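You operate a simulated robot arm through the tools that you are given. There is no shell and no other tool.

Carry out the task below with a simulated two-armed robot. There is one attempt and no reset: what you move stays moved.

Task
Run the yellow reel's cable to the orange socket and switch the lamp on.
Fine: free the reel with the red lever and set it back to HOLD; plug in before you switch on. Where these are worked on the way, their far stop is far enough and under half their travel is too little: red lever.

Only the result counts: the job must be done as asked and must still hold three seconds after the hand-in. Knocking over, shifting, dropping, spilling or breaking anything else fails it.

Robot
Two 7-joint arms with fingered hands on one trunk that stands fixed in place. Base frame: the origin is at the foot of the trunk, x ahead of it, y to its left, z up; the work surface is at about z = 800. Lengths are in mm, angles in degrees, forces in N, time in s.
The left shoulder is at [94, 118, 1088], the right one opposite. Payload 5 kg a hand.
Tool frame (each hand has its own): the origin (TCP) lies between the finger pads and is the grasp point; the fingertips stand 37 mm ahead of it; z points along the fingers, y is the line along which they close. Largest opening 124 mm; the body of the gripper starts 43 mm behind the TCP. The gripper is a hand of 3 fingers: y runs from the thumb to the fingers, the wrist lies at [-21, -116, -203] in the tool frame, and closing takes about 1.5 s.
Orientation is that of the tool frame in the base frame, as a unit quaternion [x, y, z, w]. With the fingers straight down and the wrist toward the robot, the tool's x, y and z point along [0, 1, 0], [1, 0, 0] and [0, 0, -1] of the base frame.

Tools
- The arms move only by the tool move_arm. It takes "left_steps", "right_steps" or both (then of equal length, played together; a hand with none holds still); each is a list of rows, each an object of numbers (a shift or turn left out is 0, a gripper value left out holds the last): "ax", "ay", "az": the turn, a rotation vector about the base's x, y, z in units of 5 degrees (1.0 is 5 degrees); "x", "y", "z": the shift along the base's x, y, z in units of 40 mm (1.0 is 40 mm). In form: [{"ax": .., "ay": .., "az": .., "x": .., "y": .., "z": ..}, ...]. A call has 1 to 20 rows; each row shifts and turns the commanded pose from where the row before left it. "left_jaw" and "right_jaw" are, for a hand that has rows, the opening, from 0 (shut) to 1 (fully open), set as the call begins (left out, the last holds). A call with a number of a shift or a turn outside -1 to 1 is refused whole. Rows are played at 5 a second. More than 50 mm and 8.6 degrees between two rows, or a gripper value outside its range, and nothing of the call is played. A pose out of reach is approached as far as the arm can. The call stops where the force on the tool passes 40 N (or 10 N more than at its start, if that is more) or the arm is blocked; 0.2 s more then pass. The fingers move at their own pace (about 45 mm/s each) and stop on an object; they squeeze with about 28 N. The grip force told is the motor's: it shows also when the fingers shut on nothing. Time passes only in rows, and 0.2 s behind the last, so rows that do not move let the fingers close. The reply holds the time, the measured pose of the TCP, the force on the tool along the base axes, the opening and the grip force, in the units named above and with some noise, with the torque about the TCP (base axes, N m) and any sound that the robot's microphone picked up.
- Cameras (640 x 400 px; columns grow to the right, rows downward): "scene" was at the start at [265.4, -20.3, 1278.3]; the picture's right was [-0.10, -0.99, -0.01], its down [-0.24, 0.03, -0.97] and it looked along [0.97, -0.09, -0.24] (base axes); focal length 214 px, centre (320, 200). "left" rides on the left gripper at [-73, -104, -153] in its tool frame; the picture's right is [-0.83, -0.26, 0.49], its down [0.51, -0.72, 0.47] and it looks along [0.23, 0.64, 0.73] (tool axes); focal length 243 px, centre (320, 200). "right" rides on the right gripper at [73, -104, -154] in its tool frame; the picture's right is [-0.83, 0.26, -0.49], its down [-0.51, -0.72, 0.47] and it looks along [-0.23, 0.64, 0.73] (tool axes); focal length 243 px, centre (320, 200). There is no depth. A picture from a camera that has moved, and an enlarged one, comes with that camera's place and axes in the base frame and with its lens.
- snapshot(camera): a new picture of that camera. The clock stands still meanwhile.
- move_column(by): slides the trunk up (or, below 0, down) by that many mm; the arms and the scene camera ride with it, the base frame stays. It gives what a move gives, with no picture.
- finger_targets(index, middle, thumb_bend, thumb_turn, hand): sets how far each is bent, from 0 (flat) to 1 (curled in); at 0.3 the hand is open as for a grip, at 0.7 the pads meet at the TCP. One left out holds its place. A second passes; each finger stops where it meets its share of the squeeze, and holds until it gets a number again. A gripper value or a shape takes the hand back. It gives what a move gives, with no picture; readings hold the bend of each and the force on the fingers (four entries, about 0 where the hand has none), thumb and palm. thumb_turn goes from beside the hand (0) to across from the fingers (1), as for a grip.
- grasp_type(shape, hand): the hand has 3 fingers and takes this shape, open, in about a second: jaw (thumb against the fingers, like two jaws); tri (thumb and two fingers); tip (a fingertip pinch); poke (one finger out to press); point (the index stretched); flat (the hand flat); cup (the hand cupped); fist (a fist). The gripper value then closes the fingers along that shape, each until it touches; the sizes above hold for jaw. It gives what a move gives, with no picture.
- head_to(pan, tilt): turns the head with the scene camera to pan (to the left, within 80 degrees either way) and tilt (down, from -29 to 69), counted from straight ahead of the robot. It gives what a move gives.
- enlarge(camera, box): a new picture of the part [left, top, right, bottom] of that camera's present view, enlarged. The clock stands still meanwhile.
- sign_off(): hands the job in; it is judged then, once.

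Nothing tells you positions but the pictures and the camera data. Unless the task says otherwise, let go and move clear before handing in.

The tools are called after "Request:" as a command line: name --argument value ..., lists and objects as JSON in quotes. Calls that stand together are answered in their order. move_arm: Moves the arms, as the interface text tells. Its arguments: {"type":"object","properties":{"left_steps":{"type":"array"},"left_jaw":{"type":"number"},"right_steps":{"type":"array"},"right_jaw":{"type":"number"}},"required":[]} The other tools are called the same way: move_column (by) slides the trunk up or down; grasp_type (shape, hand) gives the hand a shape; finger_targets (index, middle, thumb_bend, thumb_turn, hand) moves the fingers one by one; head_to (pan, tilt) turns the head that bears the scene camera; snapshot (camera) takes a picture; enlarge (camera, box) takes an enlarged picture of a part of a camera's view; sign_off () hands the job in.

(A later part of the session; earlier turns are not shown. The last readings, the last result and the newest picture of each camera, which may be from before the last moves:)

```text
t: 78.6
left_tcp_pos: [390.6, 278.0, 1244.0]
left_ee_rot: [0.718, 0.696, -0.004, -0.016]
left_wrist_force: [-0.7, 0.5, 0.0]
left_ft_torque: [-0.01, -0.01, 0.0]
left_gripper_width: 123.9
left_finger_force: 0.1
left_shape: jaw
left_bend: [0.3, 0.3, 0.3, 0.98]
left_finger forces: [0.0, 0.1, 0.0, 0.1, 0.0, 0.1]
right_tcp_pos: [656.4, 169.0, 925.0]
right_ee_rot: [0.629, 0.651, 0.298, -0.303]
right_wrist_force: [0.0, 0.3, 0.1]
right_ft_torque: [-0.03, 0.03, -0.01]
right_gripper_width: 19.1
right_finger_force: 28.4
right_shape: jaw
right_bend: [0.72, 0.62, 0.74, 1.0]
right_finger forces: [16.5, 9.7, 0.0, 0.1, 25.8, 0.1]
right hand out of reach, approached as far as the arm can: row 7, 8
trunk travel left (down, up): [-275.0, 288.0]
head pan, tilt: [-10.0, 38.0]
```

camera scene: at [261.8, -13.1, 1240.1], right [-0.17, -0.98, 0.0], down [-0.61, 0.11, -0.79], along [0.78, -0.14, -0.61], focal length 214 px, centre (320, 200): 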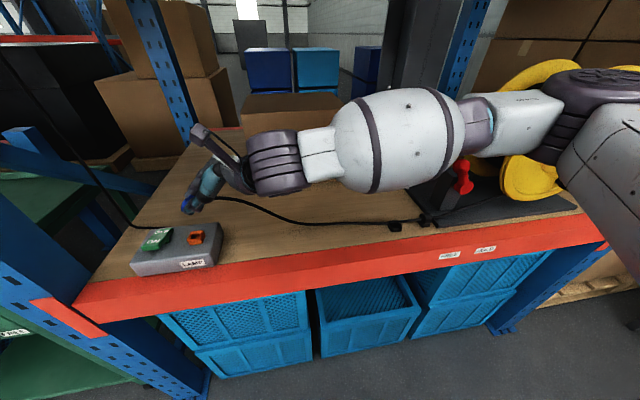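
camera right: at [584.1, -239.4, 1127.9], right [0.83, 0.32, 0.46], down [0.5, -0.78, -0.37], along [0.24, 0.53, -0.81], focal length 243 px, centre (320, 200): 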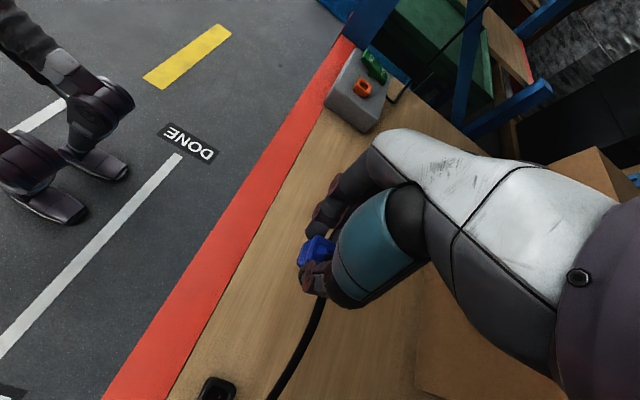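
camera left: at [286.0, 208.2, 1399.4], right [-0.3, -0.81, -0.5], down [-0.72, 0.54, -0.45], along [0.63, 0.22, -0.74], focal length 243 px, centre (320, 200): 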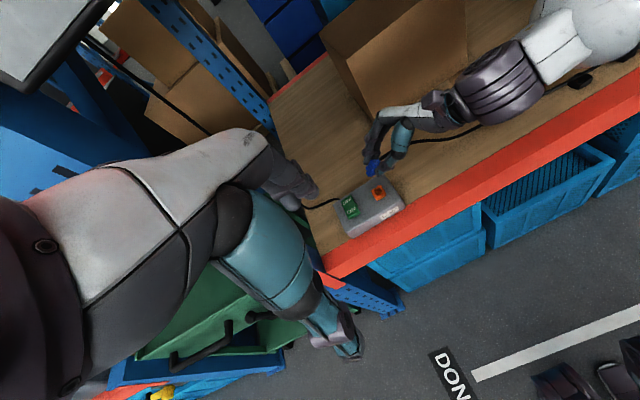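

The reach limit holds at every height, so I'll do this properly. I'll put the plug back in its holder, re-grip it front and back with the right hand upright, and pass it in the middle to the left hand coming from the robot side. First I'll bring the right hand back and restore its orientation.

Request:
move_arm --right_steps '[{"ax": -1, "y": -0.7, "z": 0.4}, {"ax": -1, "y": -0.7, "z": 0.4}, {"ax": -1, "y": -0.7}, {"ax": -1, "y": -0.7}, {"ax": -1, "y": -0.7}, {"ax": -1, "y": -0.7}, {"ax": -1, "y": -0.7}, {"ax": -1, "y": -0.7}, {"ax": -1, "y": -0.7}, {"ax": -1, "y": -0.7}]'

Request:
move_arm --right_steps '[{"az": 1}, {"az": 1}, {"az": 1}, {"az": 1}, {"az": 1}, {"az": 1}, {"az": 1}, {"az": 1}, {"az": 1}, {"az": 1}, {"az": 1}, {"az": 1}, {"az": 1}, {"az": 1}, {"az": 1}, {"az": 1}, {"az": 1}, {"az": 1}]'

Request:
snapshot --camera "scene"

```text
t: 80.8
left_tcp_pos: [391.2, 277.7, 1243.4]
left_ee_rot: [0.718, 0.696, -0.003, -0.014]
left_wrist_force: [-0.2, -1.2, 0.9]
left_ft_torque: [0.03, -0.04, -0.01]
left_gripper_width: 124.0
left_finger_force: 0.2
left_shape: jaw
left_bend: [0.3, 0.3, 0.3, 0.98]
left_finger forces: [0.0, 0.1, 0.0, 0.1, 0.1, 0.0]
right_tcp_pos: [653.2, -110.3, 959.8]
right_ee_rot: [0.698, 0.716, -0.006, -0.009]
right_wrist_force: [-1.0, -0.2, -0.5]
right_ft_torque: [0.0, -0.03, -0.02]
right_gripper_width: 19.1
right_finger_force: 27.7
right_shape: jaw
right_bend: [0.72, 0.62, 0.74, 1.0]
right_finger forces: [16.4, 9.5, 0.0, 0.1, 25.8, 0.0]
trunk travel left (down, up): [-275.0, 288.0]
head pan, tilt: [-10.0, 38.0]
```

```text
t: 84.6
left_tcp_pos: [390.1, 278.9, 1242.1]
left_ee_rot: [0.718, 0.696, -0.003, -0.016]
left_wrist_force: [1.6, -0.1, -1.0]
left_ft_torque: [-0.05, -0.02, 0.0]
left_gripper_width: 123.9
left_finger_force: 0.1
left_shape: jaw
left_bend: [0.3, 0.3, 0.3, 0.98]
left_finger forces: [0.1, 0.0, 0.1, 0.1, 0.0, 0.0]
right_tcp_pos: [656.2, -112.5, 957.6]
right_ee_rot: [-0.013, 1.0, -0.009, -0.002]
right_wrist_force: [1.0, -0.5, -1.6]
right_ft_torque: [0.01, 0.0, -0.01]
right_gripper_width: 18.9
right_finger_force: 28.0
right_shape: jaw
right_bend: [0.72, 0.62, 0.74, 1.0]
right_finger forces: [16.4, 9.5, 0.0, 0.1, 25.6, 0.0]
trunk travel left (down, up): [-275.0, 288.0]
head pan, tilt: [-10.0, 38.0]
```

```text
taken
camera scene: at [263.7, -13.8, 1239.6], right [-0.17, -0.98, 0.0], down [-0.61, 0.11, -0.79], along [0.78, -0.14, -0.62], focal length 214 px, centre (320, 200)
```

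scene: 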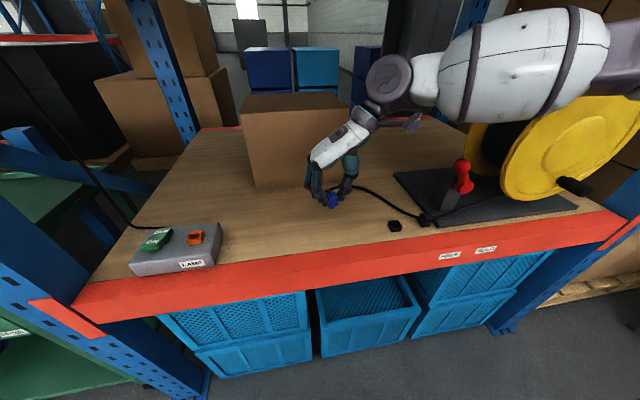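

Request:
move_arm --right_steps '[{"ax": -0.6, "az": -0.15, "y": -0.7}, {"ax": -0.6, "az": -0.15, "y": -0.7}, {"y": -0.7}, {"y": -0.7}, {"y": -0.7}, {"y": -0.7}, {"y": -0.3}]'

Request:
head_to --pan -32 --tilt 42

Request:
enlarge --camera "scene" --box '[280, 130, 380, 230]'

Request:
enlarge --camera "right" --box '[230, 195, 390, 335]'

```text
t: 86.2
left_tcp_pos: [391.7, 278.8, 1240.7]
left_ee_rot: [0.718, 0.696, -0.003, -0.015]
left_wrist_force: [0.5, 1.2, -0.1]
left_ft_torque: [0.03, -0.03, 0.02]
left_gripper_width: 123.8
left_finger_force: 0.0
left_shape: jaw
left_bend: [0.3, 0.3, 0.3, 0.98]
left_finger forces: [0.1, 0.1, 0.1, 0.0, 0.0, 0.0]
right_tcp_pos: [656.1, -293.4, 954.6]
right_ee_rot: [0.0, 0.998, -0.062, -0.003]
right_wrist_force: [1.2, 0.4, -0.5]
right_ft_torque: [-0.01, 0.01, -0.03]
right_gripper_width: 18.8
right_finger_force: 28.6
right_shape: jaw
right_bend: [0.72, 0.62, 0.74, 1.0]
right_finger forces: [16.4, 9.4, 0.0, 0.0, 25.5, 0.0]
trunk travel left (down, up): [-275.0, 288.0]
head pan, tilt: [-10.0, 38.0]
```

```text
t: 87.0
left_tcp_pos: [390.6, 278.8, 1243.0]
left_ee_rot: [0.718, 0.696, -0.003, -0.015]
left_wrist_force: [-0.3, 0.2, -0.3]
left_ft_torque: [0.02, -0.03, 0.01]
left_gripper_width: 123.8
left_finger_force: 0.0
left_shape: jaw
left_bend: [0.3, 0.3, 0.3, 0.98]
left_finger forces: [0.1, 0.1, 0.0, 0.0, 0.0, 0.0]
right_tcp_pos: [655.6, -292.2, 955.7]
right_ee_rot: [0.0, 0.998, -0.062, -0.003]
right_wrist_force: [0.3, -0.2, -0.1]
right_ft_torque: [-0.03, -0.01, 0.02]
right_gripper_width: 19.2
right_finger_force: 27.7
right_shape: jaw
right_bend: [0.72, 0.62, 0.74, 1.0]
right_finger forces: [16.3, 9.5, 0.1, 0.2, 25.4, 0.0]
trunk travel left (down, up): [-275.0, 288.0]
head pan, tilt: [-32.0, 42.0]
```

```text
4.00 times, centred on (330, 180) of scene
camera zoom: at [249.3, -43.1, 1233.7], right [-0.53, -0.85, 0.0], down [-0.57, 0.35, -0.74], along [0.63, -0.39, -0.67], focal length 858 px, centre (280, 280)
```

zoom: 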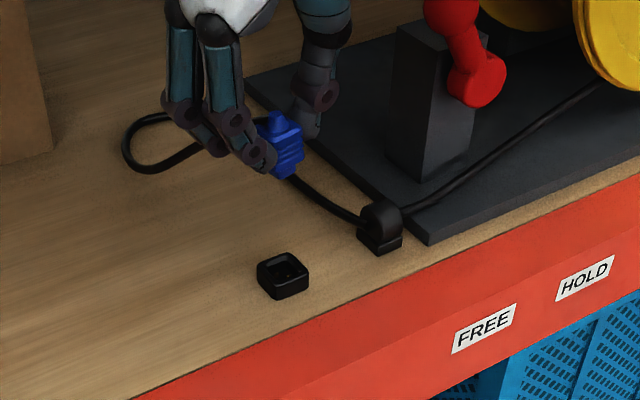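

```text
2.86 times, centred on (310, 265) of right
camera zoom: at [584.8, -377.4, 1121.5], right [0.83, 0.32, 0.45], down [0.5, -0.77, -0.38], along [0.23, 0.55, -0.81], focal length 693 px, centre (349, 14)
```

zoom: 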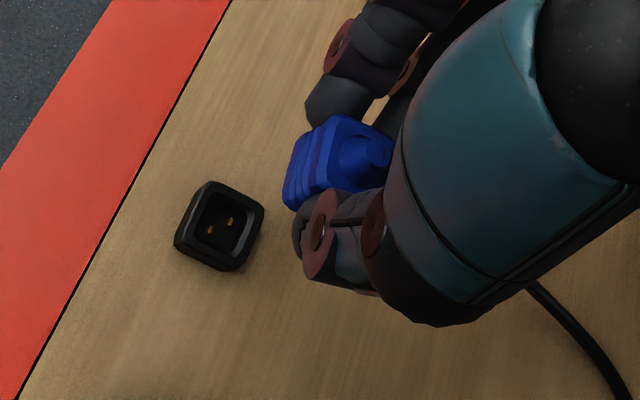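

The cable now makes a slack loop behind and to the left of the plug. I'll lower the plug back into its holder, stopping above it first to check the alignment.

Request:
move_arm --right_steps '[{"x": -0.05, "y": -0.03, "z": -0.6}, {"z": -0.5}, {"z": -0.35}]'

Request:
enlarge --camera "scene" --box '[290, 160, 350, 220]'

Request:
enlarge --camera "right" --box '[250, 215, 350, 305]'

```text
t: 87.8
left_tcp_pos: [391.3, 276.8, 1243.3]
left_ee_rot: [0.718, 0.696, -0.003, -0.015]
left_wrist_force: [-0.7, 0.5, -0.3]
left_ft_torque: [0.03, 0.0, 0.0]
left_gripper_width: 124.3
left_finger_force: 0.1
left_shape: jaw
left_bend: [0.3, 0.3, 0.3, 0.98]
left_finger forces: [0.1, 0.0, 0.0, 0.0, 0.0, 0.1]
right_tcp_pos: [653.3, -292.5, 897.7]
right_ee_rot: [0.0, 0.998, -0.062, -0.003]
right_wrist_force: [-0.3, -0.4, -0.2]
right_ft_torque: [0.0, 0.06, -0.02]
right_gripper_width: 19.3
right_finger_force: 28.0
right_shape: jaw
right_bend: [0.72, 0.62, 0.74, 1.0]
right_finger forces: [16.4, 9.5, 0.0, 0.0, 25.5, 0.0]
trunk travel left (down, up): [-275.0, 288.0]
head pan, tilt: [-32.0, 42.0]
```

```text
6.67 times, centred on (320, 190) of scene
camera zoom: at [249.5, -43.3, 1233.7], right [-0.53, -0.85, 0.0], down [-0.57, 0.35, -0.74], along [0.63, -0.39, -0.67], focal length 1430 px, centre (320, 267)
```

zoom: 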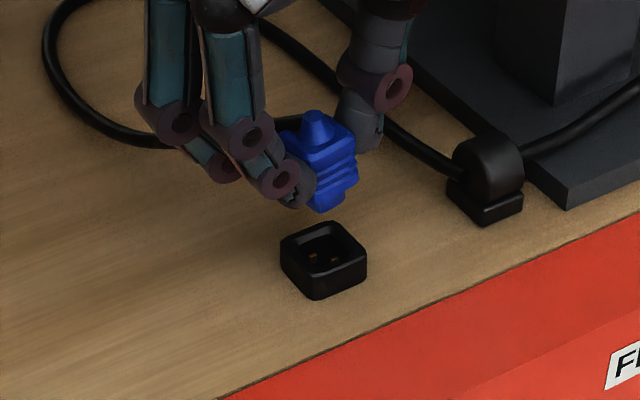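

```text
4.44 times, centred on (300, 260) of right
camera zoom: at [582.9, -376.8, 1063.3], right [0.83, 0.32, 0.45], down [0.5, -0.77, -0.38], along [0.23, 0.55, -0.81], focal length 1078 px, centre (409, -67)
```

zoom: 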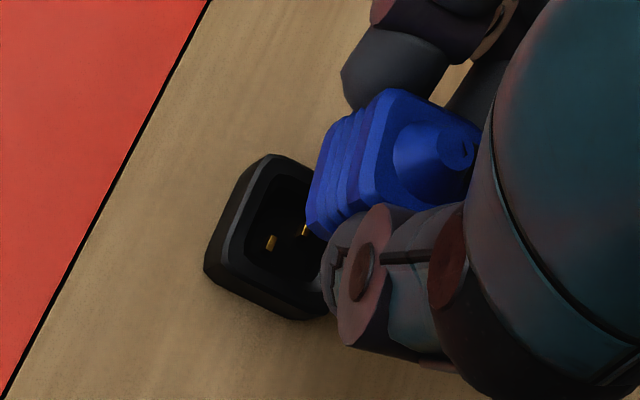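

Request:
move_arm --right_steps '[{"z": -0.25, "y": -0.02}, {"z": -0.25}, {"z": -0.2}, {"z": -0.2}]'

Request:
enlarge --camera "scene" --box '[290, 160, 350, 220]'

Request:
enlarge --camera "right" --box '[250, 215, 350, 305]'

```text
t: 88.8
left_tcp_pos: [391.2, 278.0, 1243.0]
left_ee_rot: [0.718, 0.696, -0.003, -0.014]
left_wrist_force: [-0.5, -0.2, -0.7]
left_ft_torque: [-0.01, 0.0, -0.01]
left_gripper_width: 124.1
left_finger_force: 0.0
left_shape: jaw
left_bend: [0.3, 0.3, 0.3, 0.98]
left_finger forces: [0.0, 0.0, 0.0, 0.0, 0.0, 0.1]
right_tcp_pos: [654.5, -292.6, 863.2]
right_ee_rot: [0.0, 0.998, -0.063, -0.002]
right_wrist_force: [1.3, 0.6, 5.7]
right_ft_torque: [0.02, -0.05, 0.0]
right_gripper_width: 19.3
right_finger_force: 28.4
right_shape: jaw
right_bend: [0.72, 0.62, 0.74, 1.0]
right_finger forces: [16.6, 10.1, 0.1, 0.1, 26.8, 0.0]
trunk travel left (down, up): [-275.0, 288.0]
head pan, tilt: [-32.0, 42.0]
```

```text
6.67 times, centred on (320, 190) of scene
camera zoom: at [248.7, -42.9, 1233.9], right [-0.53, -0.85, 0.0], down [-0.57, 0.35, -0.74], along [0.63, -0.39, -0.67], focal length 1430 px, centre (320, 267)
```

zoom: 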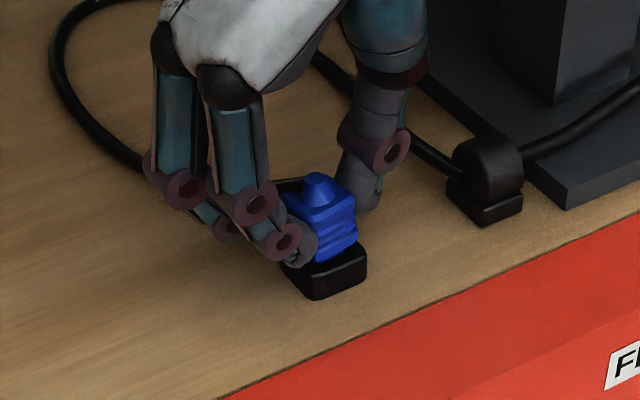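

```text
4.44 times, centred on (300, 260) of right
camera zoom: at [582.7, -377.6, 1029.8], right [0.83, 0.32, 0.45], down [0.51, -0.77, -0.38], along [0.23, 0.55, -0.81], focal length 1078 px, centre (409, -67)
```

zoom: 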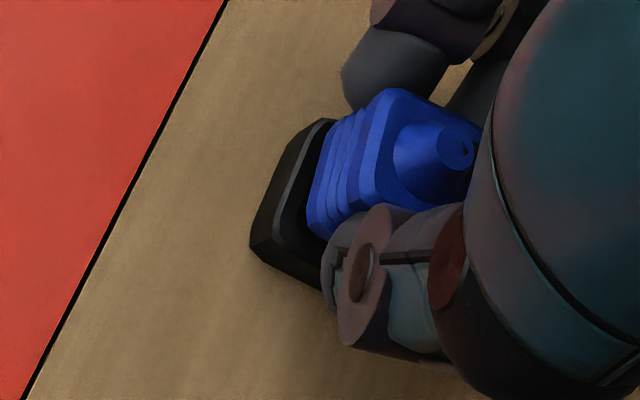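

Request:
move_arm --right_steps '[{"z": -0.1}, {}]'

Request:
move_arm --right_steps '[{}, {}, {}, {}]' --right_jaw 0.5

Request:
move_arm --right_steps '[{"z": 0.3}, {"z": 0.6}, {"z": 0.8}, {"z": 0.8}]'

Request:
enlarge --camera "scene" --box '[280, 140, 360, 220]'

Request:
enlarge --camera "right" --box '[220, 215, 340, 325]'

```text
t: 89.4
left_tcp_pos: [390.7, 278.9, 1243.0]
left_ee_rot: [0.718, 0.696, -0.002, -0.015]
left_wrist_force: [-1.0, 0.0, 0.4]
left_ft_torque: [0.05, 0.0, 0.0]
left_gripper_width: 124.1
left_finger_force: 0.1
left_shape: jaw
left_bend: [0.3, 0.3, 0.3, 0.98]
left_finger forces: [0.0, 0.0, 0.0, 0.0, 0.0, 0.0]
right_tcp_pos: [654.3, -293.1, 859.7]
right_ee_rot: [-0.001, 0.998, -0.061, -0.002]
right_wrist_force: [0.4, 0.8, 9.5]
right_ft_torque: [-0.03, -0.02, -0.01]
right_gripper_width: 19.6
right_finger_force: 28.1
right_shape: jaw
right_bend: [0.72, 0.62, 0.74, 1.0]
right_finger forces: [17.0, 10.5, 0.0, 0.1, 27.7, 0.0]
trunk travel left (down, up): [-275.0, 288.0]
head pan, tilt: [-32.0, 42.0]
```

```text
t: 90.4
left_tcp_pos: [392.5, 278.2, 1243.2]
left_ee_rot: [0.718, 0.696, -0.003, -0.015]
left_wrist_force: [-0.3, -1.2, -0.9]
left_ft_torque: [0.01, 0.0, 0.0]
left_gripper_width: 124.1
left_finger_force: 0.0
left_shape: jaw
left_bend: [0.3, 0.3, 0.3, 0.98]
left_finger forces: [0.1, 0.1, 0.0, 0.0, 0.1, 0.0]
right_tcp_pos: [654.2, -294.0, 857.7]
right_ee_rot: [0.001, 0.998, -0.062, -0.003]
right_wrist_force: [-0.7, -0.4, 0.6]
right_ft_torque: [-0.01, -0.02, 0.03]
right_gripper_width: 61.3
right_finger_force: 0.0
right_shape: jaw
right_bend: [0.74, 0.45, 0.69, 1.0]
right_finger forces: [0.0, 0.1, 0.1, 0.0, 0.0, 0.0]
trunk travel left (down, up): [-275.0, 288.0]
head pan, tilt: [-32.0, 42.0]
```

```text
t: 91.4
left_tcp_pos: [390.5, 278.6, 1242.8]
left_ee_rot: [0.718, 0.696, -0.002, -0.015]
left_wrist_force: [-0.2, 0.8, -0.1]
left_ft_torque: [-0.01, 0.0, 0.02]
left_gripper_width: 124.3
left_finger_force: 0.1
left_shape: jaw
left_bend: [0.3, 0.3, 0.3, 0.98]
left_finger forces: [0.0, 0.0, 0.1, 0.0, 0.1, 0.1]
right_tcp_pos: [654.1, -294.1, 957.1]
right_ee_rot: [0.001, 0.998, -0.062, -0.003]
right_wrist_force: [0.4, -0.3, -0.1]
right_ft_torque: [-0.01, 0.03, 0.02]
right_gripper_width: 61.4
right_finger_force: 0.0
right_shape: jaw
right_bend: [0.74, 0.45, 0.69, 1.0]
right_finger forces: [0.1, 0.0, 0.0, 0.1, 0.0, 0.0]
trunk travel left (down, up): [-275.0, 288.0]
head pan, tilt: [-32.0, 42.0]
```

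```text
5.00 times, centred on (320, 180) of scene
camera zoom: at [248.5, -42.6, 1233.9], right [-0.53, -0.85, 0.0], down [-0.57, 0.35, -0.74], along [0.63, -0.39, -0.67], focal length 1072 px, centre (320, 300)
```

zoom: 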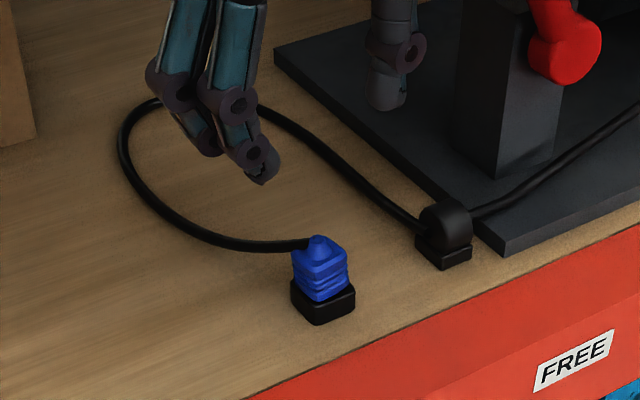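

```text
3.64 times, centred on (280, 270) of right
camera zoom: at [583.2, -378.5, 1123.4], right [0.83, 0.32, 0.45], down [0.5, -0.78, -0.38], along [0.23, 0.54, -0.81], focal length 882 px, centre (466, -54)
```

zoom: 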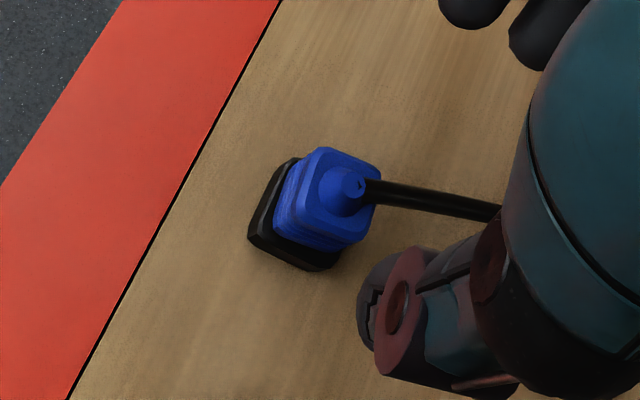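

The plug is docked again. Its cable now runs off the top toward the far left and loops round, leaving the plug's front and reel-side faces open. Before re-gripping, I'll check that the left hand can take the posture it needs: fingers pointing forward, closing sideways. I'll do that well away from everything.

Request:
move_arm --left_steps '[{"x": 0.7, "y": -0.4, "z": -0.8}, {"x": 0.7, "y": -0.4, "z": -0.8}, {"x": 0.7, "y": -0.4, "z": -0.8}, {"x": 0.7, "y": -0.4, "z": -0.8}, {"x": 0.5, "y": -0.3, "z": -0.4}]'

Request:
move_arm --left_steps '[{"az": -1}, {"az": -1}, {"az": -1}, {"az": -1}, {"az": -1}, {"az": -1}, {"az": -1}, {"az": -1}, {"az": -1}, {"az": -1}, {"az": -1}, {"az": -1}, {"az": -1}, {"az": -1}, {"az": -1}, {"az": -1}, {"az": -1}, {"az": -1}]'

Request:
head_to --pan 20 --tilt 30

Request:
snapshot --camera "scene"

```text
t: 92.6
left_tcp_pos: [522.3, 203.9, 1101.0]
left_ee_rot: [0.718, 0.696, -0.002, -0.015]
left_wrist_force: [-0.5, -1.0, -0.4]
left_ft_torque: [0.01, -0.01, -0.01]
left_gripper_width: 123.9
left_finger_force: 0.0
left_shape: jaw
left_bend: [0.3, 0.3, 0.3, 0.98]
left_finger forces: [0.1, 0.0, 0.0, 0.0, 0.0, 0.1]
right_tcp_pos: [654.7, -295.5, 955.8]
right_ee_rot: [0.0, 0.998, -0.062, -0.003]
right_wrist_force: [0.1, 0.5, 0.1]
right_ft_torque: [0.01, 0.02, -0.04]
right_gripper_width: 61.5
right_finger_force: 0.2
right_shape: jaw
right_bend: [0.74, 0.45, 0.69, 1.0]
right_finger forces: [0.0, 0.0, 0.0, 0.1, 0.0, 0.0]
trunk travel left (down, up): [-275.0, 288.0]
head pan, tilt: [-32.0, 42.0]
```

```text
t: 96.4
left_tcp_pos: [519.2, 202.3, 1097.6]
left_ee_rot: [1.0, -0.017, 0.01, -0.012]
left_wrist_force: [-0.5, -0.2, 0.1]
left_ft_torque: [0.04, -0.04, 0.04]
left_gripper_width: 124.0
left_finger_force: 0.0
left_shape: jaw
left_bend: [0.3, 0.3, 0.3, 0.98]
left_finger forces: [0.0, 0.0, 0.0, 0.0, 0.0, 0.0]
right_tcp_pos: [653.5, -293.3, 958.1]
right_ee_rot: [0.0, 0.998, -0.062, -0.002]
right_wrist_force: [-0.7, -0.1, 0.0]
right_ft_torque: [0.03, 0.01, 0.01]
right_gripper_width: 61.4
right_finger_force: 0.1
right_shape: jaw
right_bend: [0.74, 0.45, 0.69, 1.0]
right_finger forces: [0.1, 0.0, 0.0, 0.0, 0.1, 0.0]
trunk travel left (down, up): [-275.0, 288.0]
head pan, tilt: [-32.0, 42.0]
```

```text
t: 97.7
left_tcp_pos: [519.0, 202.0, 1099.1]
left_ee_rot: [1.0, -0.016, 0.01, -0.013]
left_wrist_force: [-0.9, 0.0, 0.0]
left_ft_torque: [-0.01, 0.01, 0.01]
left_gripper_width: 124.0
left_finger_force: 0.1
left_shape: jaw
left_bend: [0.3, 0.3, 0.3, 0.98]
left_finger forces: [0.0, 0.0, 0.0, 0.1, 0.1, 0.0]
right_tcp_pos: [653.6, -293.7, 956.8]
right_ee_rot: [0.001, 0.998, -0.062, -0.002]
right_wrist_force: [-0.7, -0.2, -0.2]
right_ft_torque: [-0.01, 0.0, -0.03]
right_gripper_width: 61.6
right_finger_force: 0.0
right_shape: jaw
right_bend: [0.74, 0.45, 0.69, 1.0]
right_finger forces: [0.0, 0.1, 0.0, 0.0, 0.0, 0.1]
trunk travel left (down, up): [-275.0, 288.0]
head pan, tilt: [20.0, 30.0]
```

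```text
taken
camera scene: at [261.0, 32.3, 1252.5], right [0.34, -0.94, 0.0], down [-0.47, -0.17, -0.87], along [0.81, 0.3, -0.5], focal length 214 px, centre (320, 200)
```

scene: 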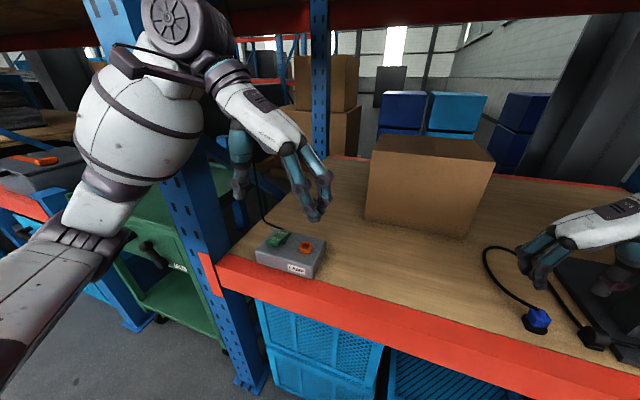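

Request:
move_arm --left_steps '[{"ay": -1}, {"ay": -1}, {"ay": -1}, {"ay": -1}, {"ay": -1}, {"ay": -1}, {"ay": -1}, {"ay": -1}, {"ay": -1}, {"ay": -1}, {"ay": -1}, {"ay": -1}, {"ay": -1}, {"ay": -1}, {"ay": -1}, {"ay": -1}]'

Request:
snapshot --camera "scene"

Request:
snapshot --camera "left"

```text
t: 101.0
left_tcp_pos: [607.4, 237.0, 1142.1]
left_ee_rot: [0.76, -0.006, 0.65, -0.019]
left_wrist_force: [0.7, 1.1, -0.2]
left_ft_torque: [0.01, -0.01, -0.02]
left_gripper_width: 124.1
left_finger_force: 0.1
left_shape: jaw
left_bend: [0.3, 0.3, 0.3, 0.98]
left_finger forces: [0.1, 0.1, 0.0, 0.0, 0.0, 0.0]
left hand out of reach, approached as far as the arm can: row 10, 11, 12, 13, 14, 15, 16
right_tcp_pos: [656.1, -295.4, 956.6]
right_ee_rot: [0.0, 0.998, -0.062, -0.002]
right_wrist_force: [-0.6, 0.5, -1.0]
right_ft_torque: [-0.01, 0.01, -0.04]
right_gripper_width: 61.5
right_finger_force: 0.1
right_shape: jaw
right_bend: [0.74, 0.45, 0.69, 1.0]
right_finger forces: [0.0, 0.0, 0.0, 0.0, 0.0, 0.0]
trunk travel left (down, up): [-275.0, 288.0]
head pan, tilt: [20.0, 30.0]
```

```text
taken
camera scene: at [263.5, 32.4, 1252.0], right [0.34, -0.94, 0.0], down [-0.47, -0.17, -0.87], along [0.81, 0.3, -0.5], focal length 214 px, centre (320, 200)
```

scene: 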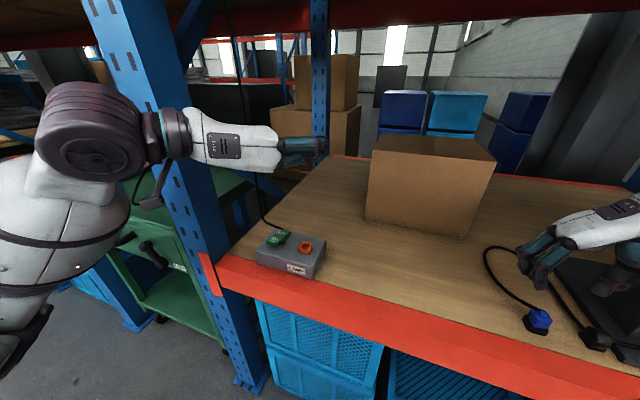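

```text
taken
camera left: at [442.3, 341.1, 1098.5], right [0.35, 0.3, -0.89], down [0.53, 0.72, 0.45], along [0.77, -0.63, 0.09], focal length 243 px, centre (320, 200)
```

left: 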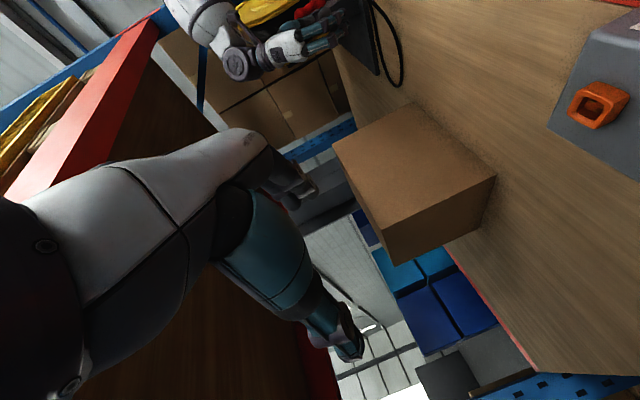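

Request:
move_arm --left_steps '[{"x": 0.9}, {"x": 0.9, "z": -0.5}, {"z": -0.8}, {"z": -0.8}, {"z": -0.8}, {"z": -0.8}]'

Request:
snapshot --camera "scene"

```text
t: 102.5
left_tcp_pos: [682.9, 237.0, 994.4]
left_ee_rot: [0.76, -0.004, 0.65, -0.02]
left_wrist_force: [0.6, 0.8, -0.3]
left_ft_torque: [0.0, -0.03, 0.01]
left_gripper_width: 124.0
left_finger_force: 0.1
left_shape: jaw
left_bend: [0.3, 0.3, 0.3, 0.98]
left_finger forces: [0.0, 0.0, 0.0, 0.0, 0.0, 0.0]
right_tcp_pos: [654.4, -294.5, 957.0]
right_ee_rot: [0.0, 0.998, -0.062, -0.003]
right_wrist_force: [-0.8, -1.2, 0.3]
right_ft_torque: [0.01, -0.02, -0.01]
right_gripper_width: 61.5
right_finger_force: 0.1
right_shape: jaw
right_bend: [0.74, 0.45, 0.69, 1.0]
right_finger forces: [0.0, 0.0, 0.0, 0.0, 0.1, 0.1]
trunk travel left (down, up): [-275.0, 288.0]
head pan, tilt: [20.0, 30.0]
```

```text
taken
camera scene: at [263.7, 32.4, 1251.9], right [0.34, -0.94, 0.0], down [-0.47, -0.17, -0.87], along [0.81, 0.3, -0.5], focal length 214 px, centre (320, 200)
```

scene: 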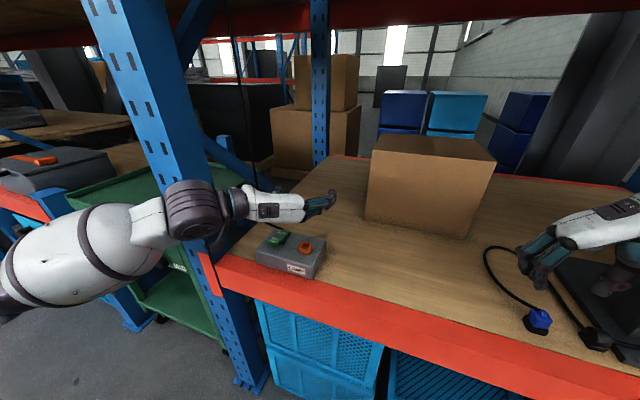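

The left hand can take that posture. Now I'll turn the right hand upright above the plug and curl its index finger away, so I can see which finger is which and keep the cable side clear.

Request:
move_arm --right_steps '[{"ax": 0.7, "z": 0.6}, {"ax": 0.7, "z": 0.6}, {"az": -1}, {"az": -1}, {"az": -1}, {"az": -1}, {"az": -1}, {"az": -1}, {"az": -1}, {"az": -1}, {"az": -1}, {"az": -1}, {"az": -1}, {"az": -1}, {"az": -1}, {"az": -1}, {"az": -1}, {"az": -1}, {"az": -1}, {"az": -1}]'

Request:
finger_targets --hand "right" --index 1.0 --middle 0.4 --thumb_bend 0.45 --thumb_turn 1.0

Request:
head_to --pan -32 --tilt 35

Request:
snapshot --camera "scene"

Request:
snapshot --camera "right"

```text
t: 106.7
left_tcp_pos: [683.7, 236.8, 994.6]
left_ee_rot: [0.76, -0.004, 0.65, -0.02]
left_wrist_force: [0.5, -0.1, 1.0]
left_ft_torque: [0.01, 0.0, 0.0]
left_gripper_width: 124.4
left_finger_force: 0.0
left_shape: jaw
left_bend: [0.3, 0.3, 0.3, 0.98]
left_finger forces: [0.1, 0.0, 0.0, 0.0, 0.0, 0.1]
right_tcp_pos: [655.5, -294.5, 1005.9]
right_ee_rot: [0.708, 0.707, 0.0, -0.002]
right_wrist_force: [0.2, 0.3, 0.4]
right_ft_torque: [-0.02, 0.02, 0.02]
right_gripper_width: 61.4
right_finger_force: 0.0
right_shape: jaw
right_bend: [0.74, 0.45, 0.69, 1.0]
right_finger forces: [0.0, 0.1, 0.0, 0.0, 0.0, 0.1]
trunk travel left (down, up): [-275.0, 288.0]
head pan, tilt: [20.0, 30.0]
```

```text
t: 107.7
left_tcp_pos: [683.9, 236.8, 994.5]
left_ee_rot: [0.759, -0.004, 0.65, -0.02]
left_wrist_force: [-0.2, 0.6, 0.6]
left_ft_torque: [0.01, 0.01, -0.01]
left_gripper_width: 124.0
left_finger_force: 0.1
left_shape: jaw
left_bend: [0.3, 0.3, 0.3, 0.98]
left_finger forces: [0.0, 0.0, 0.0, 0.0, 0.0, 0.0]
right_tcp_pos: [654.4, -294.3, 1006.4]
right_ee_rot: [0.707, 0.707, 0.001, -0.003]
right_wrist_force: [0.4, -0.8, -0.4]
right_ft_torque: [0.02, 0.02, 0.05]
right_gripper_width: 73.2
right_finger_force: 0.1
right_shape: fingers
right_bend: [1.0, 0.4, 0.45, 0.99]
right_finger forces: [0.0, 0.0, 0.0, 0.0, 0.0, 0.0]
trunk travel left (down, up): [-275.0, 288.0]
head pan, tilt: [20.0, 30.0]
```

```text
t: 108.9
left_tcp_pos: [683.5, 235.5, 994.4]
left_ee_rot: [0.76, -0.004, 0.65, -0.02]
left_wrist_force: [-0.1, 0.5, -1.0]
left_ft_torque: [-0.01, 0.0, -0.03]
left_gripper_width: 124.2
left_finger_force: 0.1
left_shape: jaw
left_bend: [0.3, 0.3, 0.3, 0.98]
left_finger forces: [0.1, 0.0, 0.0, 0.1, 0.0, 0.0]
right_tcp_pos: [654.7, -294.1, 1006.9]
right_ee_rot: [0.707, 0.707, 0.001, -0.002]
right_wrist_force: [0.0, -0.1, -0.6]
right_ft_torque: [0.02, 0.02, 0.0]
right_gripper_width: 73.3
right_finger_force: 0.0
right_shape: fingers
right_bend: [1.0, 0.4, 0.45, 0.99]
right_finger forces: [0.0, 0.0, 0.1, 0.1, 0.1, 0.0]
trunk travel left (down, up): [-275.0, 288.0]
head pan, tilt: [-32.0, 35.0]
```

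```text
taken
camera scene: at [253.0, -45.4, 1244.2], right [-0.53, -0.85, 0.0], down [-0.49, 0.3, -0.82], along [0.69, -0.43, -0.57], focal length 214 px, centre (320, 200)
```

scene: 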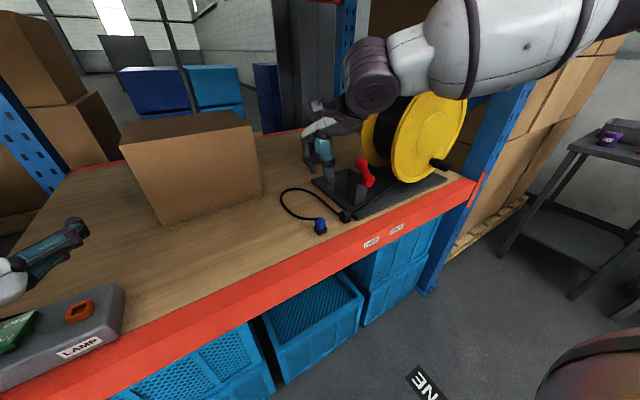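

```text
taken
camera right: at [551.3, -222.6, 1161.5], right [0.26, -0.83, 0.49], down [-0.72, -0.5, -0.47], along [0.64, -0.23, -0.73], focal length 243 px, centre (320, 200)
```

right: 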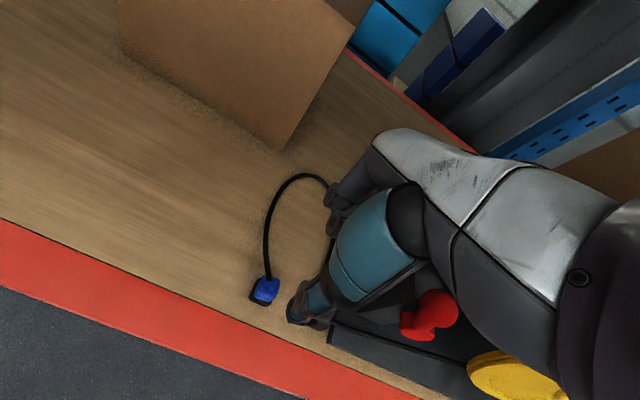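

Request:
enlarge --camera "scene" --box '[280, 90, 390, 200]'

Request:
enlarge --camera "right" --box '[230, 150, 400, 330]'

```text
3.64 times, centred on (335, 145) of scene
camera zoom: at [253.0, -45.4, 1244.2], right [-0.53, -0.85, 0.0], down [-0.49, 0.3, -0.82], along [0.69, -0.43, -0.57], focal length 780 px, centre (266, 400)
```

zoom: 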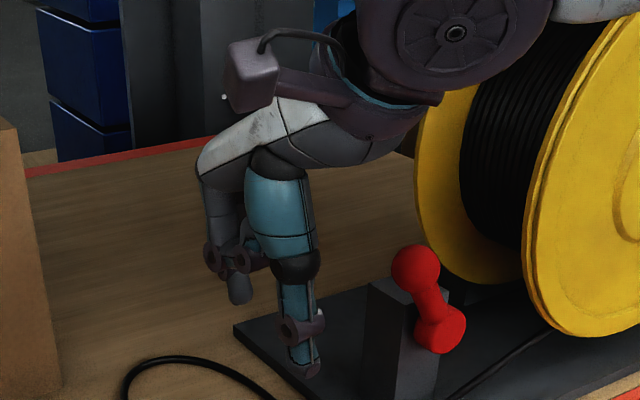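

```text
2.22 times, centred on (315, 240) of right
camera zoom: at [551.3, -222.6, 1161.5], right [0.26, -0.83, 0.49], down [-0.72, -0.5, -0.47], along [0.64, -0.23, -0.73], focal length 539 px, centre (331, 111)
```

zoom: 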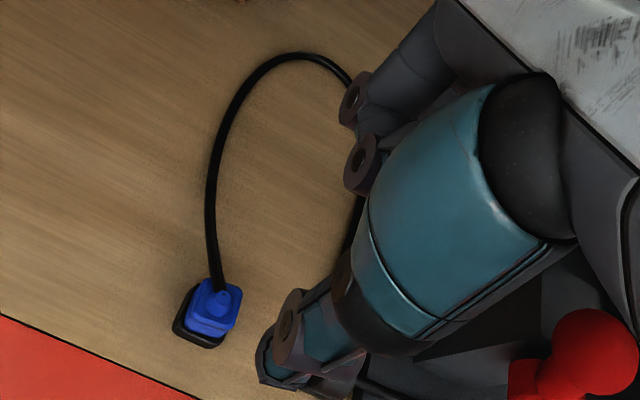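

The middle finger is the one on the reel side, so thumb and middle can pinch the plug front and back without touching the cable. I'll descend with the index curled away.

Request:
move_arm --right_steps '[{"y": -0.1, "z": -0.8}, {"z": -0.8}, {"z": -0.8}, {"z": -0.3}]'

Request:
enlarge --camera "scene" --box '[280, 140, 360, 240]'

Request:
enlarge --camera "right" --box '[240, 180, 380, 310]'

```text
t: 109.9
left_tcp_pos: [683.9, 237.4, 994.4]
left_ee_rot: [0.759, -0.005, 0.65, -0.02]
left_wrist_force: [0.3, 0.2, 0.1]
left_ft_torque: [0.0, 0.0, 0.03]
left_gripper_width: 124.1
left_finger_force: 0.0
left_shape: jaw
left_bend: [0.3, 0.3, 0.3, 0.98]
left_finger forces: [0.0, 0.0, 0.1, 0.0, 0.0, 0.0]
right_tcp_pos: [654.4, -297.1, 896.2]
right_ee_rot: [0.708, 0.707, 0.0, -0.003]
right_wrist_force: [-0.1, 0.1, 0.0]
right_ft_torque: [0.01, -0.01, -0.02]
right_gripper_width: 73.2
right_finger_force: 0.0
right_shape: fingers
right_bend: [1.0, 0.4, 0.45, 0.99]
right_finger forces: [0.0, 0.0, 0.0, 0.1, 0.0, 0.0]
trunk travel left (down, up): [-275.0, 288.0]
head pan, tilt: [-32.0, 35.0]
```

```text
4.00 times, centred on (320, 190) of scene
camera zoom: at [253.0, -45.5, 1244.3], right [-0.53, -0.85, 0.0], down [-0.49, 0.3, -0.82], along [0.69, -0.43, -0.57], focal length 858 px, centre (320, 240)
```

zoom: 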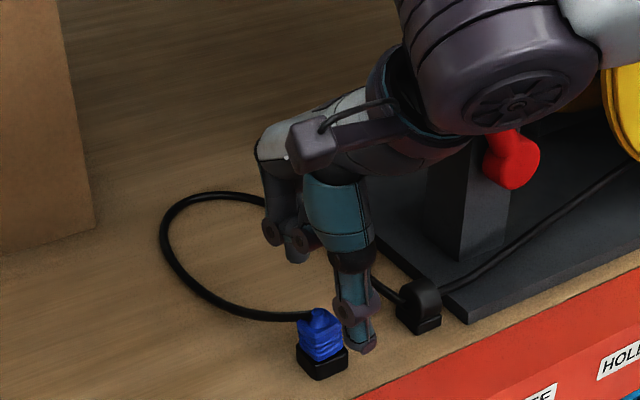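

```text
3.08 times, centred on (310, 245) of right
camera zoom: at [550.9, -225.3, 1051.0], right [0.26, -0.83, 0.49], down [-0.72, -0.5, -0.47], along [0.64, -0.23, -0.73], focal length 746 px, centre (351, 62)
```

zoom: 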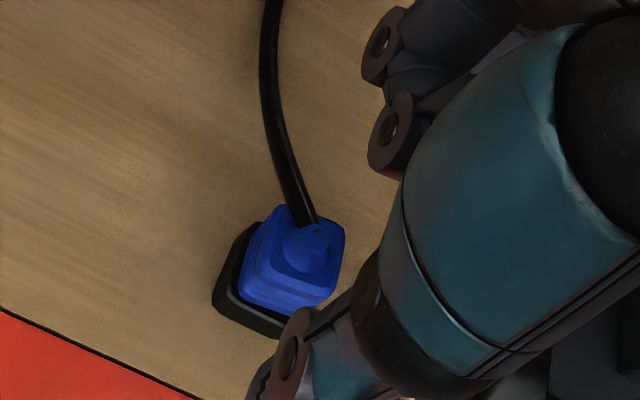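

Request:
move_arm --right_steps '[{"z": -0.5}, {"z": -0.45}]'

Request:
finger_targets --hand "right" --middle 0.55 --thumb_bend 0.62

Request:
enlarge --camera "scene" --box '[290, 160, 350, 240]'

Request:
enlarge --camera "right" --box '[240, 180, 380, 310]'

```text
t: 110.5
left_tcp_pos: [683.6, 235.6, 993.0]
left_ee_rot: [0.76, -0.004, 0.649, -0.02]
left_wrist_force: [0.7, -0.7, -0.4]
left_ft_torque: [0.03, -0.01, 0.02]
left_gripper_width: 123.9
left_finger_force: 0.1
left_shape: jaw
left_bend: [0.3, 0.3, 0.3, 0.98]
left_finger forces: [0.1, 0.1, 0.0, 0.1, 0.1, 0.0]
right_tcp_pos: [653.6, -297.9, 857.5]
right_ee_rot: [0.707, 0.707, 0.001, -0.002]
right_wrist_force: [-0.8, 0.9, 0.1]
right_ft_torque: [0.02, 0.01, -0.03]
right_gripper_width: 73.4
right_finger_force: 0.0
right_shape: fingers
right_bend: [1.0, 0.4, 0.45, 0.99]
right_finger forces: [0.0, 0.1, 0.1, 0.0, 0.1, 0.0]
trunk travel left (down, up): [-275.0, 288.0]
head pan, tilt: [-32.0, 35.0]
```

```text
t: 111.5
left_tcp_pos: [683.3, 236.6, 995.1]
left_ee_rot: [0.76, -0.005, 0.65, -0.02]
left_wrist_force: [-0.1, -0.6, 0.2]
left_ft_torque: [0.02, 0.01, 0.01]
left_gripper_width: 123.9
left_finger_force: 0.0
left_shape: jaw
left_bend: [0.3, 0.3, 0.3, 0.98]
left_finger forces: [0.1, 0.0, 0.0, 0.0, 0.0, 0.0]
right_tcp_pos: [653.0, -298.2, 858.2]
right_ee_rot: [0.708, 0.707, 0.001, -0.003]
right_wrist_force: [-0.2, -0.2, 0.5]
right_ft_torque: [-0.02, 0.01, 0.0]
right_gripper_width: 63.5
right_finger_force: 0.1
right_shape: fingers
right_bend: [1.0, 0.55, 0.62, 1.0]
right_finger forces: [0.0, 0.0, 0.1, 0.0, 0.0, 0.0]
trunk travel left (down, up): [-275.0, 288.0]
head pan, tilt: [-32.0, 35.0]
```

```text
5.00 times, centred on (320, 200) of scene
camera zoom: at [253.0, -45.5, 1244.2], right [-0.53, -0.85, 0.0], down [-0.49, 0.3, -0.82], along [0.69, -0.43, -0.57], focal length 1072 px, centre (320, 200)
```

zoom: 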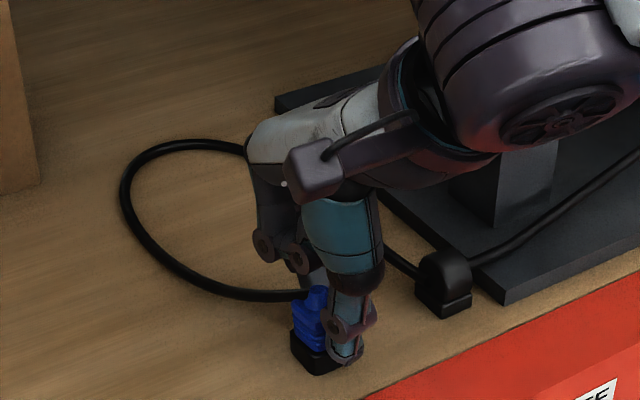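

```text
3.08 times, centred on (310, 245) of right
camera zoom: at [550.1, -226.6, 1012.7], right [0.26, -0.83, 0.49], down [-0.72, -0.5, -0.47], along [0.64, -0.23, -0.73], focal length 746 px, centre (351, 62)
```

zoom: 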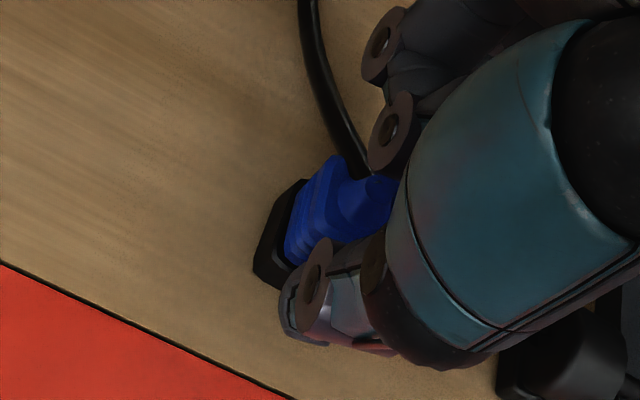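

Request:
finger_targets --hand "right" --middle 0.9 --thumb_bend 0.9

Request:
enlarge --camera "scene" --box '[290, 160, 350, 240]'

Request:
enlarge --camera "right" --box '[240, 180, 380, 310]'

```text
t: 112.5
left_tcp_pos: [683.3, 235.9, 993.9]
left_ee_rot: [0.76, -0.005, 0.65, -0.019]
left_wrist_force: [0.9, 0.6, -1.3]
left_ft_torque: [0.01, -0.03, -0.01]
left_gripper_width: 124.1
left_finger_force: 0.1
left_shape: jaw
left_bend: [0.3, 0.3, 0.3, 0.98]
left_finger forces: [0.1, 0.0, 0.0, 0.1, 0.0, 0.1]
right_tcp_pos: [652.9, -298.2, 858.0]
right_ee_rot: [0.707, 0.707, 0.001, -0.002]
right_wrist_force: [-0.4, -0.1, 0.1]
right_ft_torque: [-0.04, -0.02, -0.01]
right_gripper_width: 47.1
right_finger_force: 0.1
right_shape: fingers
right_bend: [1.0, 0.71, 0.85, 1.0]
right_finger forces: [0.0, 0.0, 0.0, 0.0, 0.0, 0.0]
trunk travel left (down, up): [-275.0, 288.0]
head pan, tilt: [-32.0, 35.0]
```

```text
5.00 times, centred on (320, 200) of scene
camera zoom: at [252.6, -45.4, 1244.3], right [-0.53, -0.85, 0.0], down [-0.49, 0.3, -0.82], along [0.69, -0.43, -0.57], focal length 1072 px, centre (320, 200)
```

zoom: 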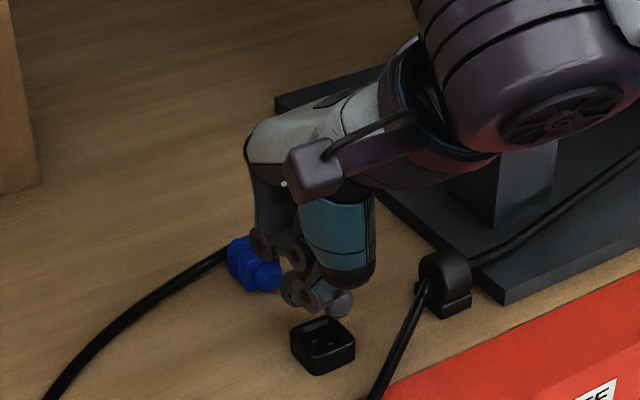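

```text
3.08 times, centred on (310, 245) of right
camera zoom: at [549.9, -226.5, 1013.0], right [0.26, -0.83, 0.49], down [-0.72, -0.5, -0.47], along [0.64, -0.23, -0.73], focal length 746 px, centre (351, 62)
```

zoom: 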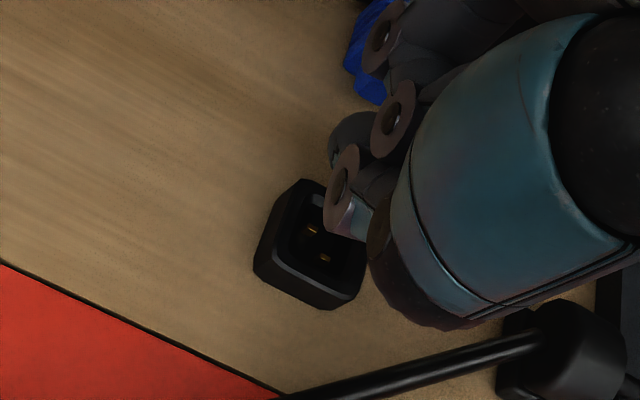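

The plug popped out of the holder when the fingers closed. I'll stop and look at where it is.

Request:
snapshot --camera "scene"

Request:
snapshot --camera "right"

```text
taken
camera scene: at [252.6, -45.4, 1244.3], right [-0.53, -0.85, 0.0], down [-0.49, 0.3, -0.82], along [0.69, -0.43, -0.57], focal length 214 px, centre (320, 200)
```

scene: 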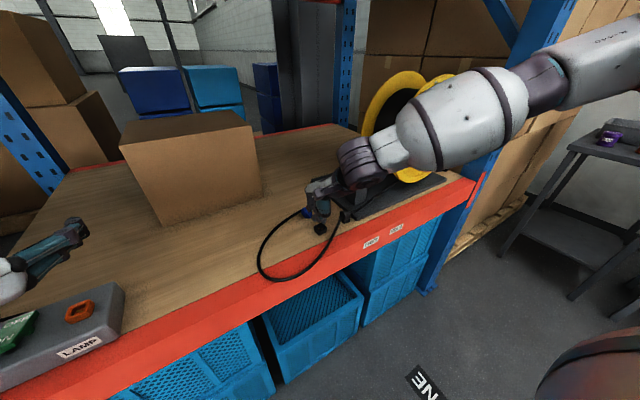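

```text
taken
camera right: at [549.9, -226.5, 1013.0], right [0.26, -0.83, 0.49], down [-0.72, -0.5, -0.47], along [0.64, -0.23, -0.73], focal length 243 px, centre (320, 200)
```

right: 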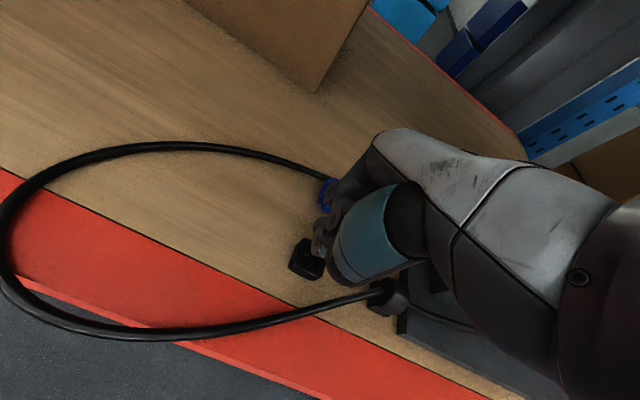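

The plug lies on the table behind the holder, at roughly (734, -292), with its nose toward the robot. That actually allows a better grip: picked up lying down, it can be held sideways and passed upright to the left hand. I'll raise the right hand and look at it from above.

Request:
move_arm --right_steps '[{"z": 0.5}, {"z": 0.8}, {"z": 0.8}, {"z": 0.8}, {"z": 0.8}]'

Request:
grasp_type --hand "right" --shape "jaw"

Request:
snapshot --camera "scene"

Request:
snapshot --camera "right"

```text
t: 113.7
left_tcp_pos: [683.5, 237.4, 994.8]
left_ee_rot: [0.759, -0.003, 0.65, -0.019]
left_wrist_force: [-0.4, 0.6, 1.1]
left_ft_torque: [0.03, 0.03, 0.03]
left_gripper_width: 124.1
left_finger_force: 0.0
left_shape: jaw
left_bend: [0.3, 0.3, 0.3, 0.98]
left_finger forces: [0.0, 0.1, 0.1, 0.0, 0.0, 0.0]
right_tcp_pos: [654.0, -296.7, 1009.8]
right_ee_rot: [0.707, 0.707, 0.001, -0.002]
right_wrist_force: [-0.2, -0.2, 0.0]
right_ft_torque: [-0.03, 0.0, 0.0]
right_gripper_width: 47.1
right_finger_force: 0.0
right_shape: fingers
right_bend: [1.0, 0.71, 0.85, 1.0]
right_finger forces: [0.0, 0.1, 0.0, 0.0, 0.0, 0.0]
trunk travel left (down, up): [-275.0, 288.0]
head pan, tilt: [-32.0, 35.0]
```

```text
t: 114.6
left_tcp_pos: [683.2, 235.3, 994.9]
left_ee_rot: [0.76, -0.005, 0.65, -0.019]
left_wrist_force: [-0.2, 0.7, 0.0]
left_ft_torque: [0.0, 0.02, 0.03]
left_gripper_width: 124.1
left_finger_force: 0.0
left_shape: jaw
left_bend: [0.3, 0.3, 0.3, 0.98]
left_finger forces: [0.1, 0.1, 0.0, 0.0, 0.1, 0.0]
right_tcp_pos: [653.1, -296.2, 1009.0]
right_ee_rot: [0.707, 0.707, 0.001, -0.002]
right_wrist_force: [-0.7, 0.4, 0.9]
right_ft_torque: [0.02, -0.05, 0.0]
right_gripper_width: 123.6
right_finger_force: 0.0
right_shape: jaw
right_bend: [0.3, 0.3, 0.3, 0.98]
right_finger forces: [0.1, 0.0, 0.0, 0.1, 0.0, 0.0]
trunk travel left (down, up): [-275.0, 288.0]
head pan, tilt: [-32.0, 35.0]
```

```text
taken
camera scene: at [252.9, -45.4, 1244.3], right [-0.53, -0.85, 0.0], down [-0.49, 0.3, -0.82], along [0.69, -0.43, -0.57], focal length 214 px, centre (320, 200)
```

scene: 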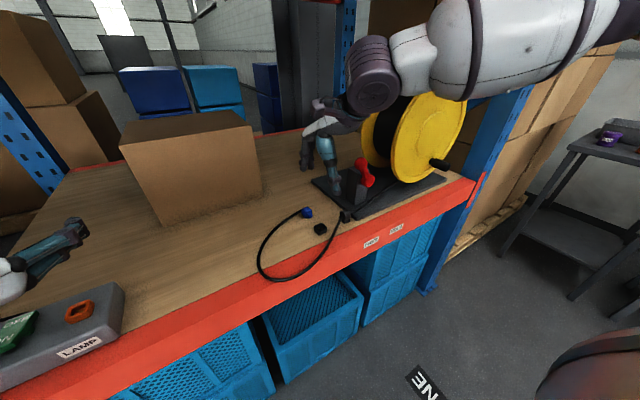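

```text
taken
camera right: at [550.2, -225.2, 1163.5], right [0.26, -0.83, 0.49], down [-0.72, -0.5, -0.47], along [0.64, -0.23, -0.73], focal length 243 px, centre (320, 200)
```

right: 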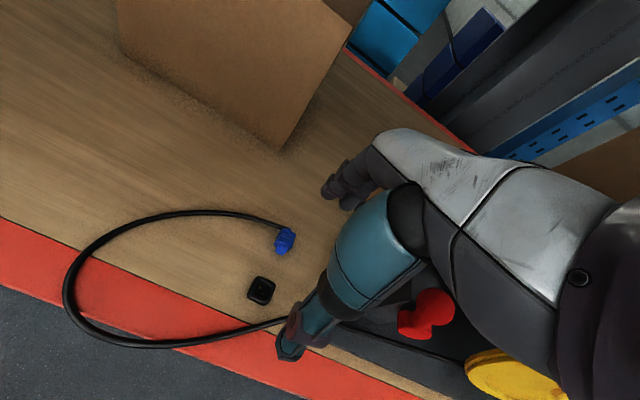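

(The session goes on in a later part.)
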